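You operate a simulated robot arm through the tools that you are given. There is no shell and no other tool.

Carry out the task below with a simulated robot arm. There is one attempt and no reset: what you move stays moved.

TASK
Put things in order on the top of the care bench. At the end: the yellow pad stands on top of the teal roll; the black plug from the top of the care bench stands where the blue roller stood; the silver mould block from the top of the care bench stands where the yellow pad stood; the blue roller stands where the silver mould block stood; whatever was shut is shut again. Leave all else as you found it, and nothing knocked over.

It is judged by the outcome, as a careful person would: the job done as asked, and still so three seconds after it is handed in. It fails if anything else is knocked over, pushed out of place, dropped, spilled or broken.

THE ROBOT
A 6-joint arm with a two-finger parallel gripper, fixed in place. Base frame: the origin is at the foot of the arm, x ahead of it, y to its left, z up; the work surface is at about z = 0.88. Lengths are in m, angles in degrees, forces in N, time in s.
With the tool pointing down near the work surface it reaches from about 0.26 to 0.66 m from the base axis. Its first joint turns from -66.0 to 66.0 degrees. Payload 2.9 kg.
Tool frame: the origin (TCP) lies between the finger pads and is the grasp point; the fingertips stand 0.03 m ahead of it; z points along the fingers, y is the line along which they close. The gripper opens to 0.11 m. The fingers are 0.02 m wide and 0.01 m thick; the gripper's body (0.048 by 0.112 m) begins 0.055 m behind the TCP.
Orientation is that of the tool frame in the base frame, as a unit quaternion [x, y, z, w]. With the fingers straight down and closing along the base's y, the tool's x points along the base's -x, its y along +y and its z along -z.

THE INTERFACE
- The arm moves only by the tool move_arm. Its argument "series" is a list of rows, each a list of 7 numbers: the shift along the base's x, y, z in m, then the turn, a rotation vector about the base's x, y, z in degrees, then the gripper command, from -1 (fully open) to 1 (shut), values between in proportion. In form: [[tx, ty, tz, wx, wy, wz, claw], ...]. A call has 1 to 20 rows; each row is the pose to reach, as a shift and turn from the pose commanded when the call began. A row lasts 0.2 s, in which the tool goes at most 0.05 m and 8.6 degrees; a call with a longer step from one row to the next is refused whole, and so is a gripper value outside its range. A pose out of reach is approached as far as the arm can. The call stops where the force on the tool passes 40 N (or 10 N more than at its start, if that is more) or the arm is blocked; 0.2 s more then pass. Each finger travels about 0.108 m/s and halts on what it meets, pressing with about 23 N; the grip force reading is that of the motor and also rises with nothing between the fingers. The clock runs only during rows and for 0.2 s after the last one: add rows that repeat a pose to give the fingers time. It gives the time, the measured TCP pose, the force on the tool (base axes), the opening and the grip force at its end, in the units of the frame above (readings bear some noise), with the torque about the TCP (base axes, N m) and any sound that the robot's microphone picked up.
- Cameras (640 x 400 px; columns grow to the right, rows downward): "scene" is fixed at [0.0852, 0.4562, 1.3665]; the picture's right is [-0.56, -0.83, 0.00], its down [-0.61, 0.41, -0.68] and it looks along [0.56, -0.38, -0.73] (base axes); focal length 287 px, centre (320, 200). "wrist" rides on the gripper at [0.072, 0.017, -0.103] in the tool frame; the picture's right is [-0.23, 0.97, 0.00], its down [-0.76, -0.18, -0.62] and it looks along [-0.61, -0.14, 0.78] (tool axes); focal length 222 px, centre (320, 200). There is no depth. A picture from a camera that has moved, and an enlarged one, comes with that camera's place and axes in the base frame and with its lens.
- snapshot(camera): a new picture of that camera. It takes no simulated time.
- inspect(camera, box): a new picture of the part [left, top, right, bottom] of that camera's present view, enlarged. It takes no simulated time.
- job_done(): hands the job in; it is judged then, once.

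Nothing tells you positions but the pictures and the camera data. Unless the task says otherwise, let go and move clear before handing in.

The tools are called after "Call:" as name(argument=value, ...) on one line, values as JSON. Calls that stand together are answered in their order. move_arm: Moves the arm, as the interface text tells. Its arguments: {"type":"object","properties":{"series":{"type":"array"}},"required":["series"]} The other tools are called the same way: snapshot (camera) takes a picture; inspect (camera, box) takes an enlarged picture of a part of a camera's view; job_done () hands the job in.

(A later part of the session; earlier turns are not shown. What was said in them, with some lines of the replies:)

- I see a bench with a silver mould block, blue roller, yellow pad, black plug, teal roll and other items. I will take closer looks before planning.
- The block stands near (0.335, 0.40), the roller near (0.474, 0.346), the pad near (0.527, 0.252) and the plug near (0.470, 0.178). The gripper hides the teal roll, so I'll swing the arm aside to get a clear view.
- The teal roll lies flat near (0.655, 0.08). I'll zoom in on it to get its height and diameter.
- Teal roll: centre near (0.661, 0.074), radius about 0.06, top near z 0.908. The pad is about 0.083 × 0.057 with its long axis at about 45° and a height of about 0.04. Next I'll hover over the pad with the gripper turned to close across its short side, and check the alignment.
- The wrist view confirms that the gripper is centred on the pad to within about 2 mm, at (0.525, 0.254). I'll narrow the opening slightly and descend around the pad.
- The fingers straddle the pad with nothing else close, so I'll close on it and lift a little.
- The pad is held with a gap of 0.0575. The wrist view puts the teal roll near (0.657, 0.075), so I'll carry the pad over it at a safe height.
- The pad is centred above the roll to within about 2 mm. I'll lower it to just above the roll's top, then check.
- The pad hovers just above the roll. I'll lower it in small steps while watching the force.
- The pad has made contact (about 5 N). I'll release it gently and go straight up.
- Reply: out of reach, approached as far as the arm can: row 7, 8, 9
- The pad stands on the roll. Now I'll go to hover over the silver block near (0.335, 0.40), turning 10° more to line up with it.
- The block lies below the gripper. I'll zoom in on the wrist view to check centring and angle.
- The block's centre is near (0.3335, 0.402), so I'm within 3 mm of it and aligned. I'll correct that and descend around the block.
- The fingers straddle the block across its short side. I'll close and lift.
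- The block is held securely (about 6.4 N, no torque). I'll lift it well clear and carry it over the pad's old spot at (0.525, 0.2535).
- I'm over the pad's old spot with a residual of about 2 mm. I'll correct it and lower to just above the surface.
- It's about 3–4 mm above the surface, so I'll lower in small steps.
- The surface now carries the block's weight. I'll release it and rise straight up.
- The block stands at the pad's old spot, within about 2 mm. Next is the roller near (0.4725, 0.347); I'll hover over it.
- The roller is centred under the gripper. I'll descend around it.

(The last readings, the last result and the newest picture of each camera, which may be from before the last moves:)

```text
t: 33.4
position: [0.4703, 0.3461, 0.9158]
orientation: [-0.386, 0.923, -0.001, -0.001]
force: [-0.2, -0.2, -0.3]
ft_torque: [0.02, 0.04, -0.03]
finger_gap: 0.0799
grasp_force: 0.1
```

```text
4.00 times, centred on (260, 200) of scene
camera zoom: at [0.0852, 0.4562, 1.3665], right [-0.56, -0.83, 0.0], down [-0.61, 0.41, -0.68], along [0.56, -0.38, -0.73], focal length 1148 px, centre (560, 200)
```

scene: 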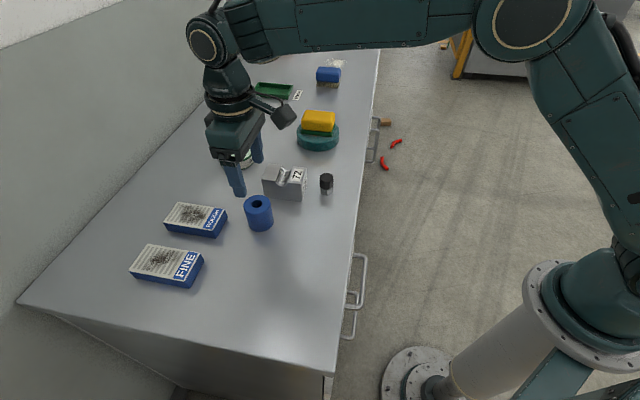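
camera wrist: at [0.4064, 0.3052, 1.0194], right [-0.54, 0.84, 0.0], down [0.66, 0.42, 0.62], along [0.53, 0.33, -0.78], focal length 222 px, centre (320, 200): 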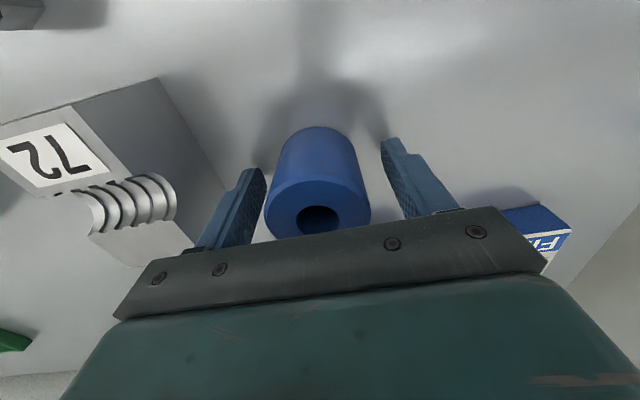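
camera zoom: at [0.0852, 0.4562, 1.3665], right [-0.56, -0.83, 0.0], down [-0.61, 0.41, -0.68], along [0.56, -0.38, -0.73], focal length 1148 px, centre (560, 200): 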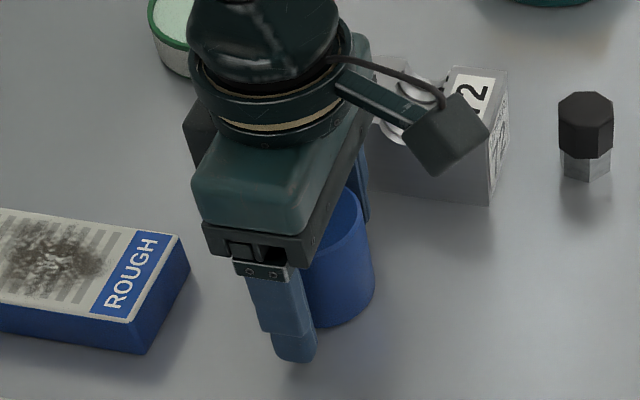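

The fingers are on either side of the roller, clear of the block and the ROUGH pad. I'll close and lift.

Call:
move_arm(series=[[0, 0, 0, 0, 0, 0, 0.0], [0, 0, 0, 0, 0, 0, 0.5], [0, 0, 0, 0, 0, 0, 1], [0, 0, 0, 0, 0, 0, 1], [0, 0, 0.002, 0, 0, 0, 1], [0, 0, 0.01, 0, 0, 0, 1], [0, 0, 0.01, 0, 0, 0, 1]])

Call:
snapshot(camera="wrist")

Call:
inspect(camera="scene", box=[180, 150, 340, 250])

```text
t: 35.0
position: [0.4711, 0.3467, 0.9275]
orientation: [-0.387, 0.922, 0.001, 0.0]
force: [0.3, -0.4, -1.5]
ft_torque: [0.0, 0.0, 0.0]
finger_gap: 0.0537
grasp_force: 23.1
```

```text
taken
camera wrist: at [0.4065, 0.3058, 1.0298], right [-0.54, 0.84, 0.0], down [0.66, 0.42, 0.62], along [0.53, 0.33, -0.78], focal length 222 px, centre (320, 200)
```

wrist: 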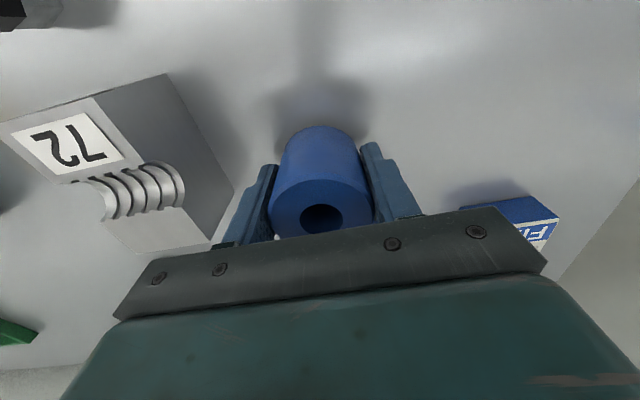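

```text
4.00 times, centred on (260, 200) of scene
camera zoom: at [0.0852, 0.4562, 1.3665], right [-0.56, -0.83, 0.0], down [-0.61, 0.41, -0.68], along [0.56, -0.38, -0.73], focal length 1148 px, centre (560, 200)
```

zoom: 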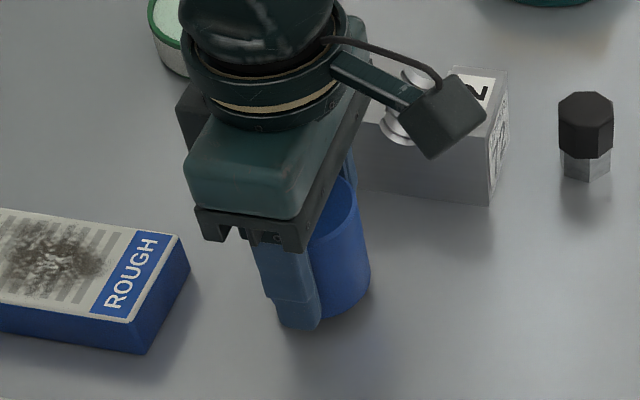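

The roller is held (1.5 N). I'll lift it and carry it to the block's old spot at (0.3335, 0.402).

Call:
move_arm(series=[[0, 0, 0.03, 0, 0, 0, 1], [0, 0, 0.06, 0, 0, 0, 1], [-0.01, 0.004, 0.08, 0, 0, 0, 1], [-0.04, 0.0162, 0.08, 0, 0, 0, 1], [-0.075, 0.0302, 0.08, 0, 0, 0, 1], [-0.11, 0.0442, 0.08, 0, 0, 0, 1], [-0.13, 0.0525, 0.08, 0, 0, 0, 1], [-0.1376, 0.0553, 0.08, 0, 0, 0, 1], [-0.1376, 0.0553, 0.08, 0, 0, 0, 1], [-0.1376, 0.0553, 0.08, 0, 0, 0, 1]])

Call:
snapshot(camera="scene")

Call:
snapshot(camera="wrist")

```text
t: 37.2
position: [0.3332, 0.403, 1.0074]
orientation: [-0.386, 0.922, -0.001, 0.001]
force: [-0.3, 0.4, -1.2]
ft_torque: [0.0, 0.02, 0.02]
finger_gap: 0.0534
grasp_force: 22.9
```

```text
taken
```

scene: 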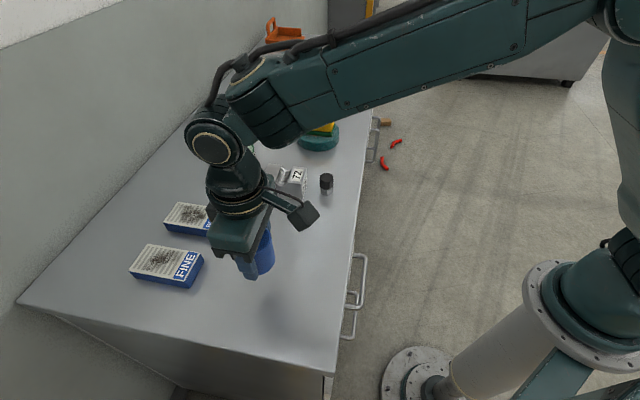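

```text
taken
camera wrist: at [0.2691, 0.3618, 1.1107], right [-0.54, 0.84, 0.0], down [0.66, 0.42, 0.62], along [0.53, 0.33, -0.78], focal length 222 px, centre (320, 200)
```

wrist: 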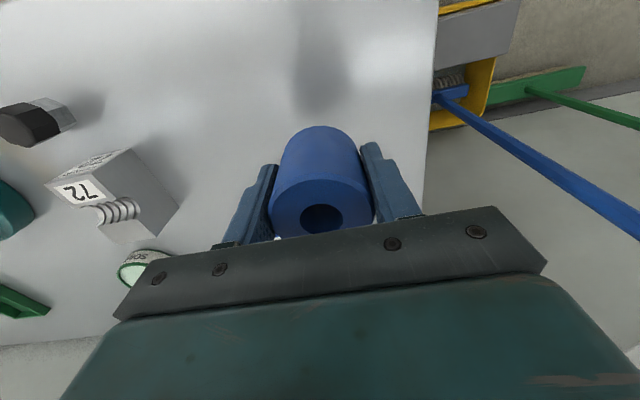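

I'm over the block's old spot. I'll lower to just above the surface.

Call:
move_arm(series=[[0, -0.0005, -0.02, 0, 0, 0, 1], [0, -0.0005, -0.05, 0, 0, 0, 1], [0, -0.0005, -0.072, 0, 0, 0, 1], [0, -0.0005, -0.082, 0, 0, 0, 1], [0, -0.0005, -0.087, 0, 0, 0, 1], [0, -0.0005, -0.087, 0, 0, 0, 1], [0, -0.0005, -0.087, 0, 0, 0, 1]])

Call:
inspect(camera="scene", box=[190, 230, 318, 310])

```text
t: 38.8
position: [0.3323, 0.4035, 0.9188]
orientation: [-0.386, 0.922, 0.0, 0.001]
force: [-0.1, -0.1, -1.6]
ft_torque: [0.02, -0.04, 0.0]
finger_gap: 0.0534
grasp_force: 22.8
```

```text
5.00 times, centred on (254, 270) of scene
camera zoom: at [0.0852, 0.4562, 1.3665], right [-0.56, -0.83, 0.0], down [-0.61, 0.41, -0.68], along [0.56, -0.38, -0.73], focal length 1436 px, centre (650, -150)
```

zoom: 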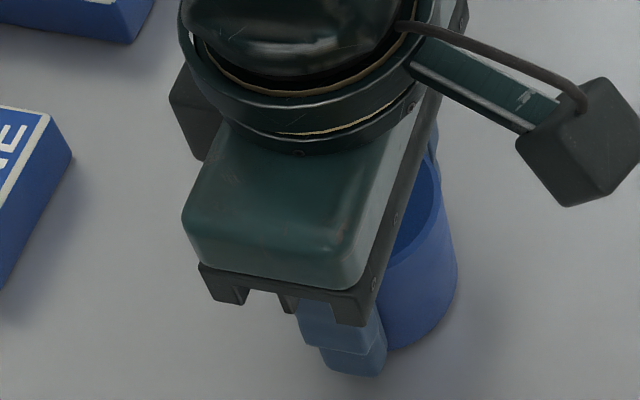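

Call:
move_arm(series=[[0.0005, -0.001, -0.001, 0, 0, 0, 1], [0.0005, -0.001, -0.002, 0, 0, 0, 1], [0.0005, -0.001, -0.002, 0, 0, 0, 1]])

```text
t: 39.6
position: [0.3344, 0.4003, 0.9168]
orientation: [-0.386, 0.922, 0.0, 0.0]
force: [-0.7, -0.2, -0.4]
ft_torque: [-0.01, 0.05, -0.01]
finger_gap: 0.0533
grasp_force: 23.3
```

Call:
move_arm(series=[[0, 0, -0.0005, 0, 0, 0, 1], [0, 0, -0.001, 0, 0, 0, 1], [0, 0, -0.001, 0, 0, 0, 1]])

```text
t: 40.4
position: [0.3335, 0.3994, 0.9158]
orientation: [-0.387, 0.922, 0.0, 0.001]
force: [-3.2, -2.0, 13.6]
ft_torque: [-0.26, 0.02, 0.0]
finger_gap: 0.0535
grasp_force: 22.5
```

The roller is on the surface with a little too much pressing force. I'll ease up half a millimetre, release and rise.

Call:
move_arm(series=[[0, 0, 0.0006, 0, 0, 0, 1], [0, 0, 0.0006, 0, 0, 0, 1], [0, 0, 0.0006, 0, 0, 0, 0.0], [0, 0, 0.0006, 0, 0, 0, -0.2], [0, 0, 0.0006, 0, 0, 0, -0.4], [0, 0, 0.0006, 0, 0, 0, -0.4], [0, 0, 0.02, 0, 0, 0, -0.4], [0, 0, 0.05, 0, 0, 0, -0.4], [0, 0, 0.09, 0, 0, 0, -0.4], [0, 0, 0.13, 0, 0, 0, -0.4], [0, 0, 0.13, 0, 0, 0, -0.4]])

Call:
snapshot(camera="scene")

Call:
inspect(camera="scene", box=[190, 230, 318, 310])

Call:
snapshot(camera="wrist")

```text
t: 42.8
position: [0.3345, 0.4001, 1.0454]
orientation: [-0.386, 0.922, 0.0, 0.0]
force: [0.9, -0.5, 0.6]
ft_torque: [0.05, -0.02, -0.01]
finger_gap: 0.0768
grasp_force: 0.0
```

```text
taken
```

scene: 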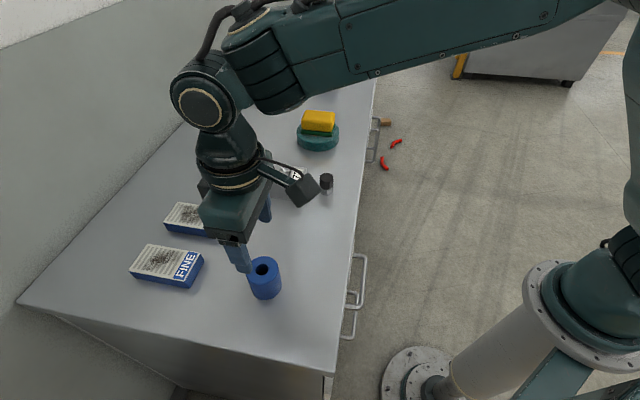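

```text
5.00 times, centred on (254, 270) of scene
camera zoom: at [0.0852, 0.4562, 1.3665], right [-0.56, -0.83, 0.0], down [-0.61, 0.41, -0.68], along [0.56, -0.38, -0.73], focal length 1436 px, centre (650, -150)
```

zoom: 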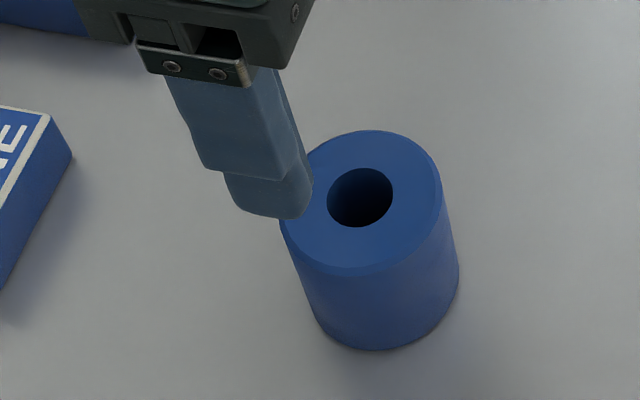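

```text
taken
camera wrist: at [0.2696, 0.3596, 1.1492], right [-0.54, 0.84, 0.0], down [0.66, 0.42, 0.62], along [0.53, 0.33, -0.78], focal length 222 px, centre (320, 200)
```

wrist: 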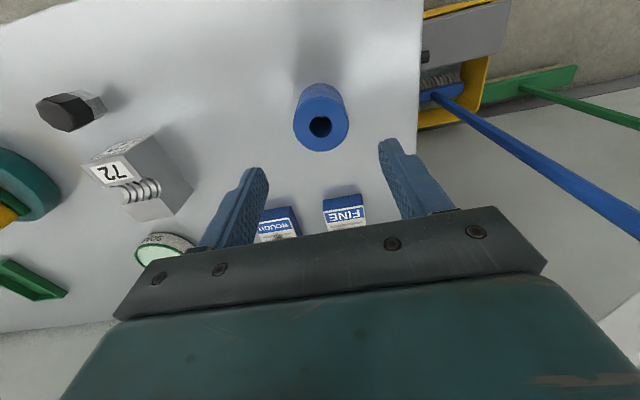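

The roller stands at the block's old spot. Last is the black plug near (0.468, 0.180); I'll hover above it.

Call:
move_arm(series=[[0.01, -0.016, 0, 0, 0, 0, -0.4], [0.03, -0.05, 0, 0, 0, 0, -0.4], [0.053, -0.087, 0, 0, 0, 0, -0.4], [0.076, -0.125, 0, 0, 0, 0, -0.4], [0.1, -0.164, 0, 0, 0, 0, -0.4], [0.12, -0.198, 0, 0, 0, 0, -0.4], [0.1338, -0.2201, -0.015, 0, 0, 0, -0.4], [0.1338, -0.2201, -0.015, 0, 0, 0, -0.4], [0.1338, -0.2201, -0.015, 0, 0, 0, -0.4]])

Call:
inspect(camera="wrist", box=[160, 30, 480, 230])

Call:
inspect(camera="wrist", box=[256, 80, 384, 160])

Call:
snapshot(camera="scene")

```text
t: 44.8
position: [0.4658, 0.1803, 1.0319]
orientation: [-0.386, 0.922, 0.0, 0.0]
force: [-0.6, -0.3, -0.2]
ft_torque: [-0.03, 0.0, -0.01]
finger_gap: 0.0771
grasp_force: 0.0
```

```text
2.00 times, centred on (320, 130) of wrist
camera zoom: at [0.4025, 0.1399, 1.1347], right [-0.54, 0.84, 0.0], down [0.66, 0.42, 0.62], along [0.53, 0.33, -0.78], focal length 444 px, centre (320, 340)
```

zoom: 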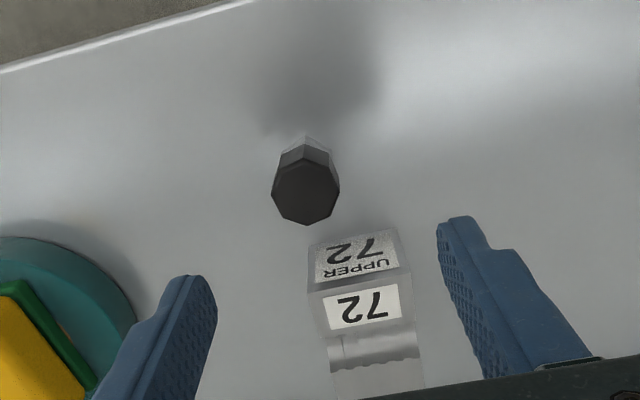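

```text
5.00 times, centred on (320, 120) of wrist
camera zoom: at [0.4025, 0.1399, 1.1347], right [-0.54, 0.84, 0.0], down [0.66, 0.42, 0.62], along [0.53, 0.33, -0.78], focal length 1111 px, centre (320, 600)
```

zoom: 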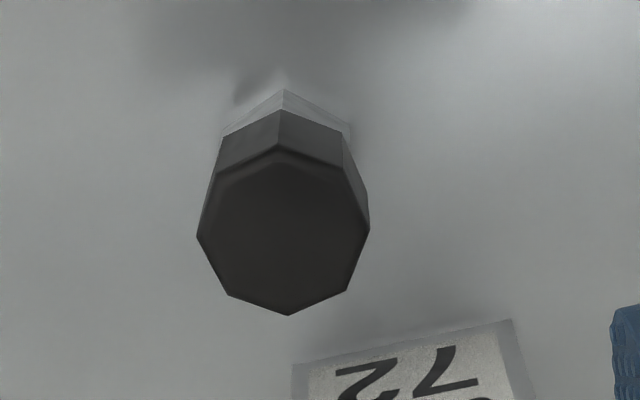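

```text
taken
```

scene: 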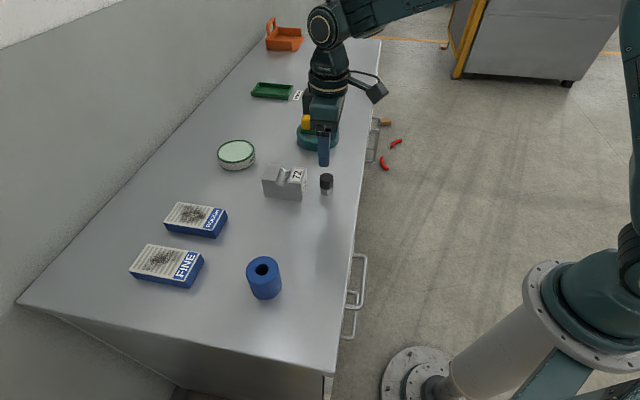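

The octagonal plug sits about 6–7 mm to one side of the gripper, near (0.469, 0.175), with flats about 11° off. I'll correct for both and descend.

Call:
move_arm(series=[[0.0018, -0.0028, 0, 0, 0, 6, -0.4], [0.0036, -0.0055, 0, 0, 0, 11.5, -0.4], [0.0036, -0.0055, 0, 0, 0, 11.5, -0.4], [0.0036, -0.0055, 0, 0, 0, 11.5, -0.4]])

Call:
inspect(camera="wrist", box=[256, 80, 384, 160])

```text
t: 45.8
position: [0.469, 0.1745, 1.0319]
orientation: [-0.477, 0.879, 0.0, 0.0]
force: [-0.1, -0.7, -0.2]
ft_torque: [-0.01, 0.02, 0.0]
finger_gap: 0.0769
grasp_force: 0.0
```

```text
5.00 times, centred on (320, 120) of wrist
camera zoom: at [0.4153, 0.1219, 1.1344], right [-0.69, 0.72, 0.0], down [0.56, 0.54, 0.62], along [0.45, 0.43, -0.78], focal length 1111 px, centre (320, 600)
```

zoom: 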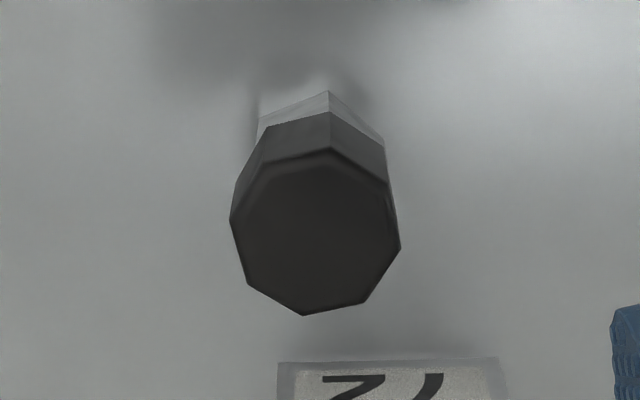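

The plug is now centred and its flats are aligned. I'll descend around it.

Call:
move_arm(series=[[0, 0, -0.02, 0, 0, 0, -0.3], [0, 0, -0.05, 0, 0, 0, -0.25], [0, 0, -0.08, 0, 0, 0, -0.25], [0, 0, -0.1, 0, 0, 0, -0.25], [0, 0, -0.109, 0, 0, 0, -0.25], [0, 0, -0.114, 0, 0, 0, -0.25], [0, 0, -0.114, 0, 0, 0, -0.25]])

Call:
snapshot(camera="wrist")

Call:
inspect(camera="scene", box=[260, 130, 388, 210])

```text
t: 47.4
position: [0.4693, 0.1743, 0.9169]
orientation: [-0.477, 0.879, 0.0, 0.0]
force: [-0.2, 0.4, -0.1]
ft_torque: [-0.01, -0.01, 0.02]
finger_gap: 0.0688
grasp_force: 0.1
```

```text
taken
camera wrist: at [0.4158, 0.1218, 1.0199], right [-0.69, 0.72, 0.0], down [0.56, 0.54, 0.62], along [0.45, 0.43, -0.78], focal length 222 px, centre (320, 200)
```

wrist: 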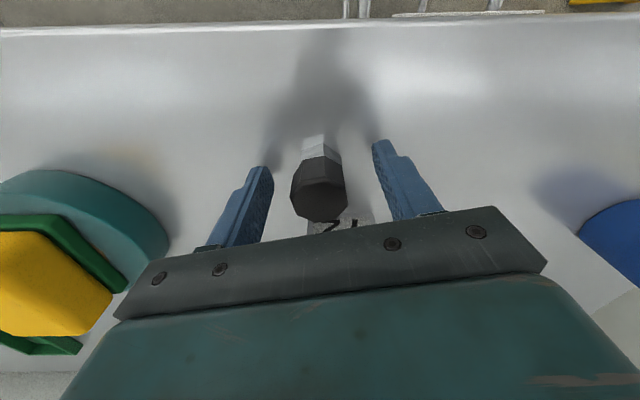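

```text
5.00 times, centred on (324, 170) of scene
camera zoom: at [0.0852, 0.4562, 1.3665], right [-0.56, -0.83, 0.0], down [-0.61, 0.41, -0.68], along [0.56, -0.38, -0.73], focal length 1436 px, centre (300, 350)
```

zoom: 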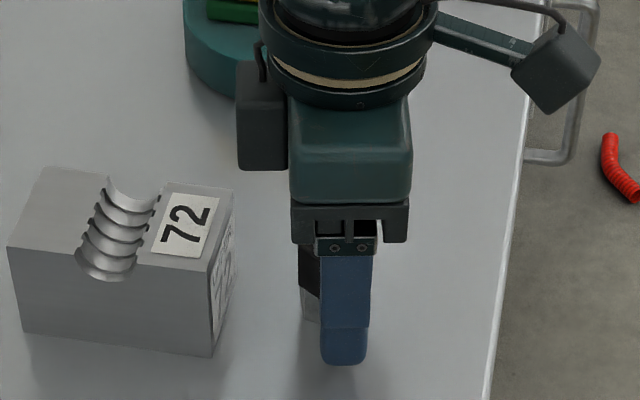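

The plug looks roughly centred, but the scene view suggests a few mm of offset along the finger width. I'll zoom in to check before closing.

Call:
inspect(camera="wrist", box=[224, 110, 416, 230])

Call:
inspect(camera="scene", box=[300, 160, 364, 200])

```text
3.33 times, centred on (320, 170) of wrist
camera zoom: at [0.4158, 0.1218, 1.0199], right [-0.69, 0.72, 0.0], down [0.56, 0.54, 0.62], along [0.45, 0.43, -0.78], focal length 740 px, centre (320, 300)
```

zoom: 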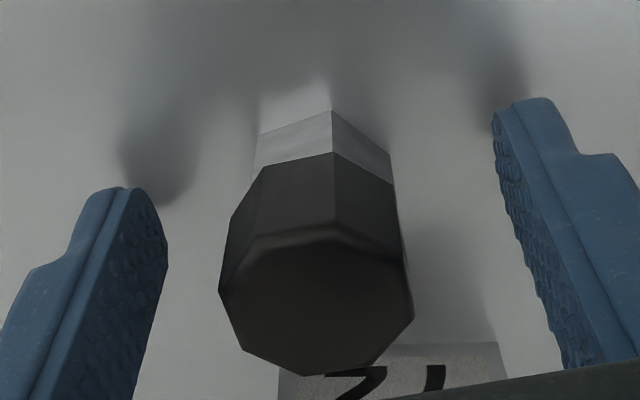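

```text
10.00 times, centred on (332, 180) of scene
camera zoom: at [0.0852, 0.4562, 1.3665], right [-0.56, -0.83, 0.0], down [-0.61, 0.41, -0.68], along [0.56, -0.38, -0.73], focal length 2871 px, centre (200, 400)
```

zoom: 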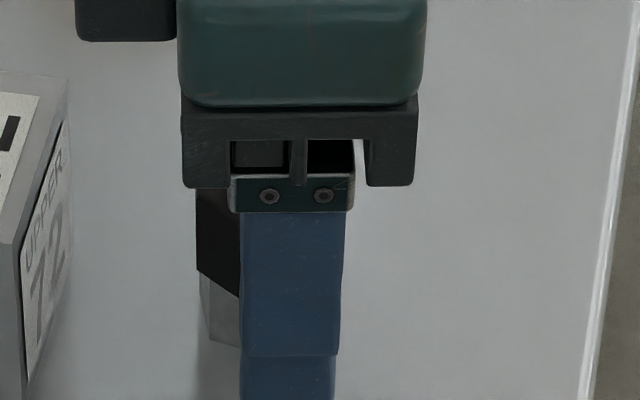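

The plug's centre seems 3–4 mm further out along the finger width. I'll shift by that much at this height, where the side clearance is ample, and re-check.

Call:
move_arm(series=[[0.001, 0.0016, 0, 0, 0, 0, -0.25], [0.0021, 0.0033, 0, 0, 0, 0, -0.25], [0.0021, 0.0033, 0, 0, 0, 0, -0.25]])

Call:
inspect(camera="wrist", box=[224, 110, 416, 230])

Call:
inspect(camera="scene", box=[300, 160, 364, 200])

```text
t: 48.2
position: [0.4732, 0.1775, 0.9171]
orientation: [-0.477, 0.879, 0.0, -0.001]
force: [-0.1, 0.2, -0.9]
ft_torque: [0.0, 0.01, -0.04]
finger_gap: 0.0688
grasp_force: 0.1
```

```text
3.33 times, centred on (320, 170) of wrist
camera zoom: at [0.4185, 0.1259, 1.0203], right [-0.69, 0.72, 0.0], down [0.56, 0.54, 0.62], along [0.45, 0.43, -0.78], focal length 740 px, centre (320, 300)
```

zoom: 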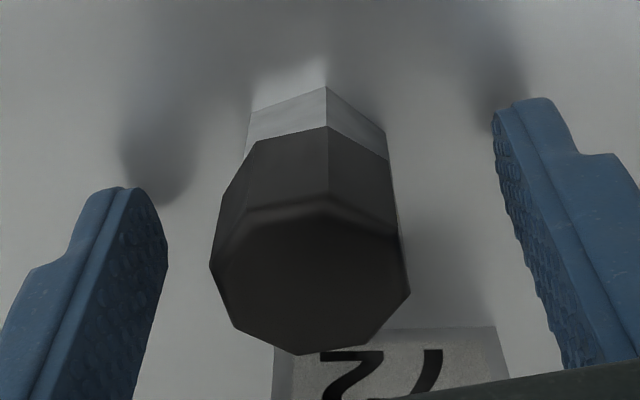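

```text
10.00 times, centred on (332, 180) of scene
camera zoom: at [0.0852, 0.4562, 1.3665], right [-0.56, -0.83, 0.0], down [-0.61, 0.41, -0.68], along [0.56, -0.38, -0.73], focal length 2871 px, centre (200, 400)
```

zoom: 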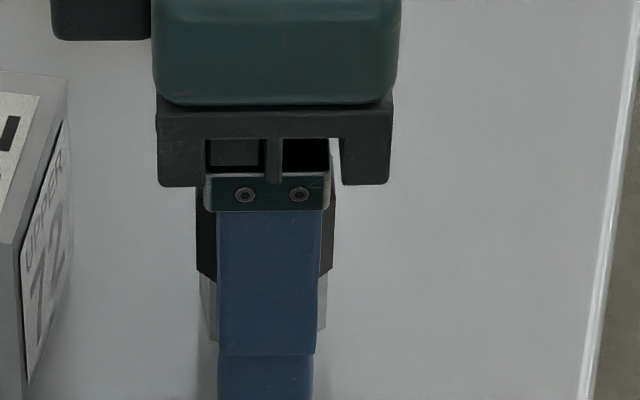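

From the scene view the finger is now exactly centred on the plug. I'll close and lift slightly.

Call:
move_arm(series=[[0, 0, 0, 0, 0, 0, 0.1], [0, 0, 0, 0, 0, 0, 0.5], [0, 0, 0, 0, 0, 0, 1], [0, 0, 0, 0, 0, 0, 1], [0, 0, 0, 0, 0, 0, 1], [0, 0, 0.002, 0, 0, 0, 1], [0, 0, 0.01, 0, 0, 0, 1], [0, 0, 0.01, 0, 0, 0, 1]])

Call:
inspect(camera="wrist", box=[224, 110, 416, 230])

Call:
inspect(camera="scene", box=[280, 140, 376, 200])

```text
t: 50.0
position: [0.4733, 0.1771, 0.9273]
orientation: [-0.478, 0.879, 0.0, 0.0]
force: [0.1, 0.1, -0.4]
ft_torque: [-0.02, 0.02, 0.02]
finger_gap: 0.0326
grasp_force: 22.7
```

```text
3.33 times, centred on (320, 170) of wrist
camera zoom: at [0.4183, 0.1255, 1.0304], right [-0.69, 0.72, 0.0], down [0.56, 0.54, 0.62], along [0.45, 0.43, -0.78], focal length 740 px, centre (320, 300)
```

zoom: 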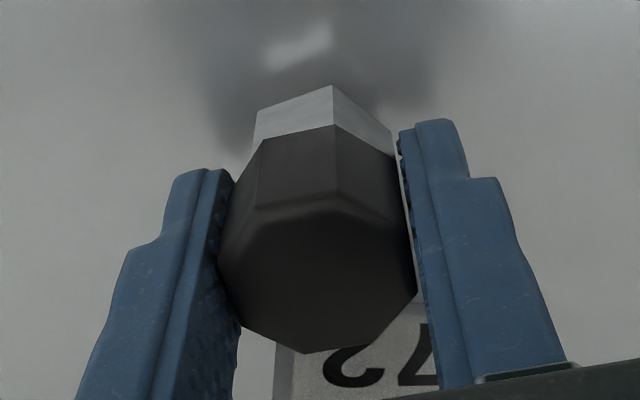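

```text
6.67 times, centred on (328, 170) of scene
camera zoom: at [0.0852, 0.4562, 1.3665], right [-0.56, -0.83, 0.0], down [-0.61, 0.41, -0.68], along [0.56, -0.38, -0.73], focal length 1914 px, centre (267, 400)
```

zoom: 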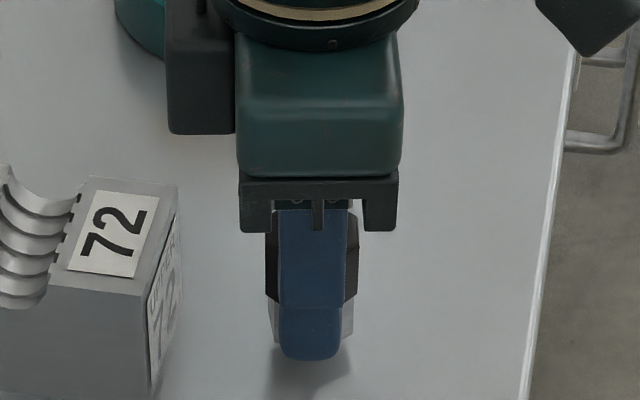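

The plug is gripped at its head. I'll lift it well clear and carry it over to the roller's old spot near (0.473, 0.346).

Call:
move_arm(series=[[0, 0, 0.03, 0, 0, 0, 1], [0, 0, 0.06, 0, 0, 0, 1], [0, 0, 0.09, 0, 0, 0, 1], [0, 0.02, 0.09, 0, 0, 0, 1], [0, 0.055, 0.09, 0, 0, 0, 1], [0, 0.09, 0.09, 0, 0, 0, 1], [0, 0.125, 0.09, 0, 0, 0, 1], [0, 0.155, 0.09, 0, 0, 0, 1], [0, 0.169, 0.09, 0, 0, 0, 1], [0, 0.169, 0.09, 0, 0, 0, 1], [0, 0.169, 0.09, 0, 0, 0, 1]])

Call:
snapshot(camera="scene")

Call:
snapshot(camera="wrist")

```text
t: 52.4
position: [0.4723, 0.3472, 1.0158]
orientation: [-0.477, 0.879, 0.001, 0.0]
force: [0.5, -0.4, -0.7]
ft_torque: [-0.01, 0.01, 0.02]
finger_gap: 0.0328
grasp_force: 23.3
```

```text
taken
```

scene: 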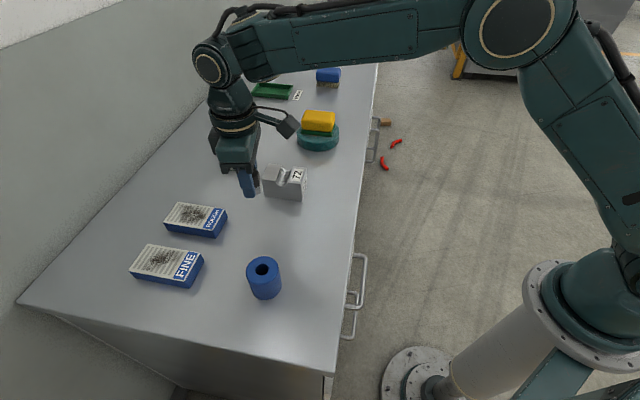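

```text
taken
camera wrist: at [0.418, 0.2957, 1.119], right [-0.69, 0.72, 0.0], down [0.56, 0.54, 0.62], along [0.45, 0.43, -0.78], focal length 222 px, centre (320, 200)
```

wrist: 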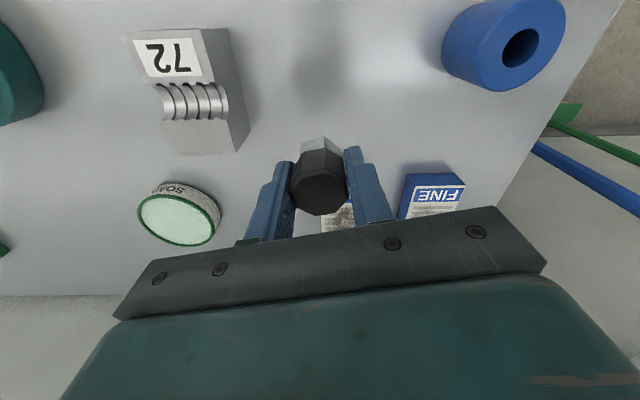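

I'm over the roller's old spot. I'll lower to just above the surface.

Call:
move_arm(series=[[0.0005, -0.001, -0.02, 0, 0, 0, 1], [0.0005, -0.001, -0.05, 0, 0, 0, 1], [0.0005, -0.001, -0.075, 0, 0, 0, 1], [0.0005, -0.001, -0.09, 0, 0, 0, 1], [0.0005, -0.001, -0.0955, 0, 0, 0, 1], [0.0005, -0.001, -0.0955, 0, 0, 0, 1], [0.0005, -0.001, -0.0955, 0, 0, 0, 1]])

Call:
inspect(camera="scene", box=[200, 150, 360, 250])

Call:
snapshot(camera="wrist")

```text
t: 54.0
position: [0.4741, 0.3453, 0.9216]
orientation: [-0.477, 0.879, 0.0, 0.0]
force: [-0.3, -0.2, -0.1]
ft_torque: [0.01, -0.02, 0.0]
finger_gap: 0.0328
grasp_force: 22.9
```

```text
4.00 times, centred on (280, 200) of scene
camera zoom: at [0.0852, 0.4562, 1.3665], right [-0.56, -0.83, 0.0], down [-0.61, 0.41, -0.68], along [0.56, -0.38, -0.73], focal length 1148 px, centre (480, 200)
```

zoom: 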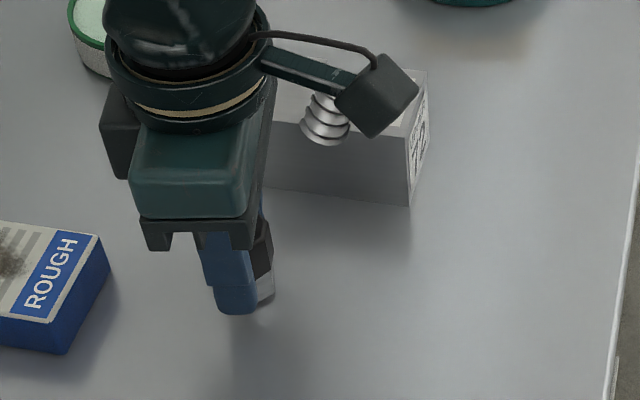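

```text
taken
camera wrist: at [0.4194, 0.2924, 1.0238], right [-0.69, 0.72, 0.0], down [0.56, 0.54, 0.62], along [0.45, 0.43, -0.78], focal length 222 px, centre (320, 200)
```

wrist: 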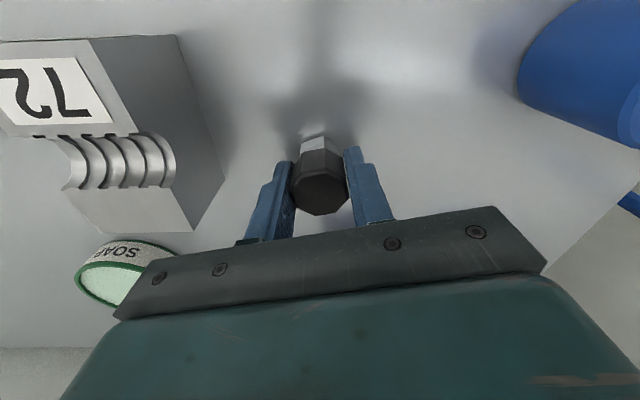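

The plug lines up with the roller's old centre in the picture. I'll lower in small steps until contact.

Call:
move_arm(series=[[0, 0, -0.001, 0, 0, 0, 1], [0, 0, -0.002, 0, 0, 0, 1], [0, 0, -0.003, 0, 0, 0, 1], [0, 0, -0.003, 0, 0, 0, 1]])

```text
t: 55.0
position: [0.4739, 0.3457, 0.9174]
orientation: [-0.478, 0.879, 0.0, 0.0]
force: [0.3, 0.2, -1.2]
ft_torque: [-0.02, -0.02, 0.01]
finger_gap: 0.0323
grasp_force: 23.3
```

Call:
move_arm(series=[[0, 0, -0.0005, 0, 0, 0, 1], [0, 0, -0.001, 0, 0, 0, 1], [0, 0, -0.001, 0, 0, 0, 1]])

```text
t: 55.8
position: [0.4727, 0.3447, 0.9175]
orientation: [-0.478, 0.878, 0.0, 0.0]
force: [0.0, -0.1, 0.2]
ft_torque: [0.04, -0.01, 0.01]
finger_gap: 0.0329
grasp_force: 23.3
```

Call:
move_arm(series=[[0, 0, -0.0005, 0, 0, 0, 1], [0, 0, -0.001, 0, 0, 0, 1], [0, 0, -0.001, 0, 0, 0, 1]])

```text
t: 56.6
position: [0.4741, 0.3459, 0.9167]
orientation: [-0.477, 0.879, 0.001, 0.0]
force: [-2.1, -3.4, 10.5]
ft_torque: [-0.06, 0.08, 0.03]
finger_gap: 0.0327
grasp_force: 22.7
```

The plug touches down (10 N). I'll ease up slightly, open and rise straight up.

Call:
move_arm(series=[[0, 0, 0.0005, 0, 0, 0, 1], [0, 0, 0.0005, 0, 0, 0, 1], [0, 0, 0.0005, 0, 0, 0, 0.35], [0, 0, 0.0005, 0, 0, 0, 0.1], [0, 0, 0.0005, 0, 0, 0, -0.15], [0, 0, 0.0005, 0, 0, 0, -0.15], [0, 0, 0.015, 0, 0, 0, -0.15], [0, 0, 0.04, 0, 0, 0, -0.15], [0, 0, 0.08, 0, 0, 0, -0.15], [0, 0, 0.12, 0, 0, 0, -0.15], [0, 0, 0.15, 0, 0, 0, -0.15], [0, 0, 0.15, 0, 0, 0, -0.15]])

Call:
snapshot(camera="scene")

Call:
inspect(camera="scene", box=[200, 150, 360, 250])

Call:
snapshot(camera="wrist")

```text
t: 59.2
position: [0.4744, 0.3463, 1.0668]
orientation: [-0.477, 0.879, 0.0, 0.0]
force: [0.2, 0.1, -0.7]
ft_torque: [0.03, -0.02, -0.02]
finger_gap: 0.0633
grasp_force: 0.1
```

```text
taken
```

scene: 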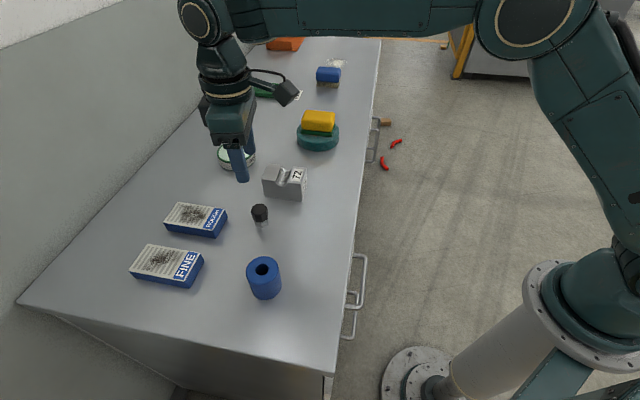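

```text
4.00 times, centred on (280, 200) of scene
camera zoom: at [0.0852, 0.4562, 1.3665], right [-0.56, -0.83, 0.0], down [-0.61, 0.41, -0.68], along [0.56, -0.38, -0.73], focal length 1148 px, centre (480, 200)
```

zoom: 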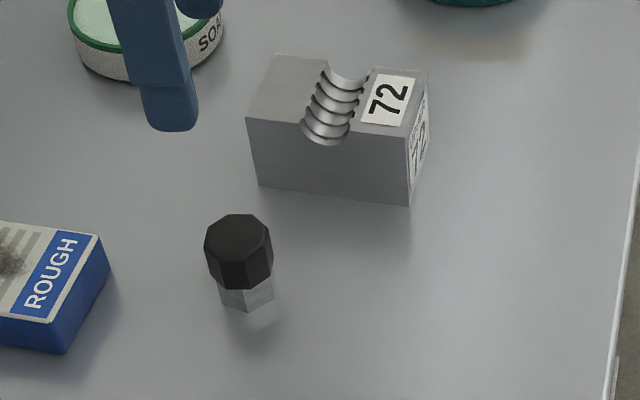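

```text
taken
camera wrist: at [0.4191, 0.2945, 1.1702], right [-0.69, 0.72, 0.0], down [0.56, 0.54, 0.62], along [0.45, 0.43, -0.78], focal length 222 px, centre (320, 200)
```

wrist: 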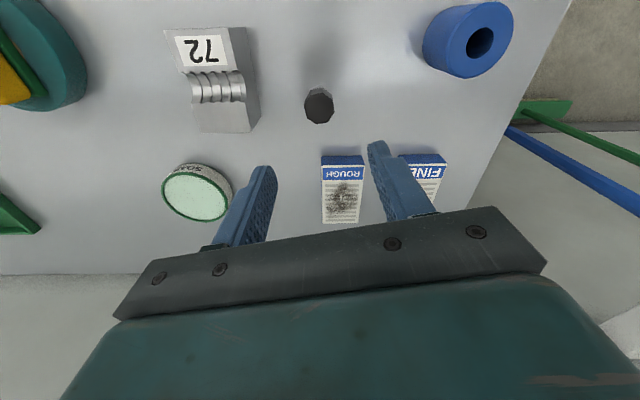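

All four placements look right and upright. I'll move the arm clear and check the whole scene.

Call:
move_arm(series=[[0, 0, 0.03, 0, 0, 0, -0.15], [-0.01, -0.02, 0.06, 0, 0, 0, -0.15], [-0.03, -0.055, 0.06, 0, 0, 0, -0.15], [-0.05, -0.09, 0.06, 0, 0, -5, -0.15], [-0.07, -0.13, 0.06, 0, 0, -12, -0.15], [-0.09, -0.17, 0.06, 0, 0, -20, -0.15], [-0.11, -0.21, 0.06, 0, 0, -28, -0.15], [-0.13, -0.25, 0.06, 0, 0, -36, -0.15], [-0.144, -0.29, 0.06, 0, 0, -44, -0.15], [-0.144, -0.33, 0.06, 0, 0, -50, -0.15], [-0.144, -0.37, 0.06, 0, 0, -57, -0.15], [-0.144, -0.39, 0.06, 0, 0, -57, -0.15], [-0.144, -0.39, 0.06, 0, 0, -57, -0.15]])

Call:
snapshot(camera="scene")

Call:
inspect(camera="scene", box=[220, 90, 380, 190])

Call:
inspect(camera="scene", box=[210, 210, 370, 310])

```text
t: 62.0
position: [0.3286, -0.0446, 1.1265]
orientation: [0.0, 1.0, 0.001, 0.001]
force: [-0.1, -0.3, -0.5]
ft_torque: [0.0, 0.0, 0.0]
finger_gap: 0.0634
grasp_force: 0.2
```

```text
taken
```

scene: 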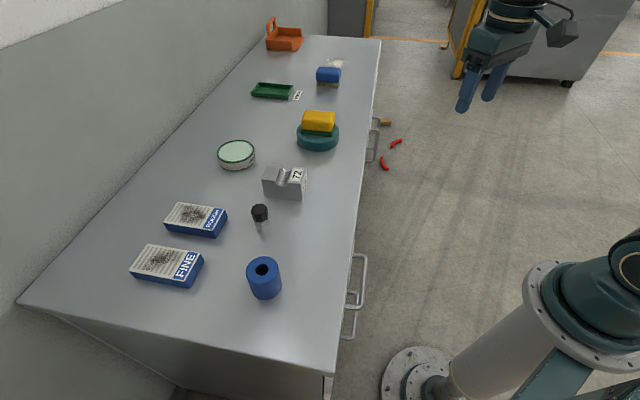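

```text
4.00 times, centred on (300, 140) of scene
camera zoom: at [0.0852, 0.4561, 1.3665], right [-0.56, -0.83, 0.0], down [-0.61, 0.41, -0.68], along [0.56, -0.38, -0.73], focal length 1148 px, centre (400, 440)
```

zoom: 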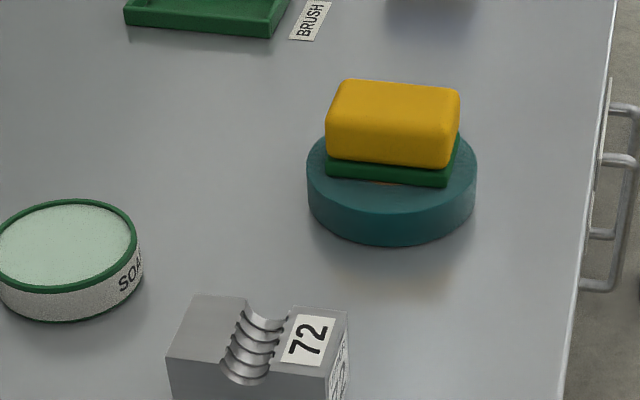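

```text
4.00 times, centred on (290, 260) of scene
camera zoom: at [0.0852, 0.4561, 1.3665], right [-0.56, -0.83, 0.0], down [-0.61, 0.41, -0.68], along [0.56, -0.38, -0.73], focal length 1148 px, centre (440, -40)
```

zoom: 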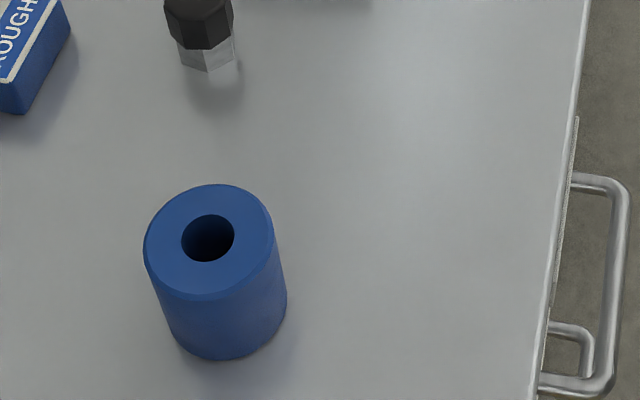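

Everything is upright and in place: the pad on the teal roll, the block at the pad's spot, the plug at the roller's spot and the roller at the block's spot. Nothing else has moved, the drawers are still shut and the arm is clear, so I'm handing in.

Call:
job_done()

```text
The job is handed in.
```

The bench top is in order and the job is handed in:

- **Yellow pad:** it stands on top of the teal roll, close to its centre.
- **Silver mould block:** it stands where the yellow pad stood.
- **Blue roller:** it stands where the silver mould block stood.
- **Black plug:** it stands upright where the blue roller stood.

The block, roller and plug are each within about 3 mm of their target spots, judging from the pictures.

The drawers were never opened and are still shut. Nothing else on the bench moved or was knocked over. The arm was clear of the bench before I handed in.
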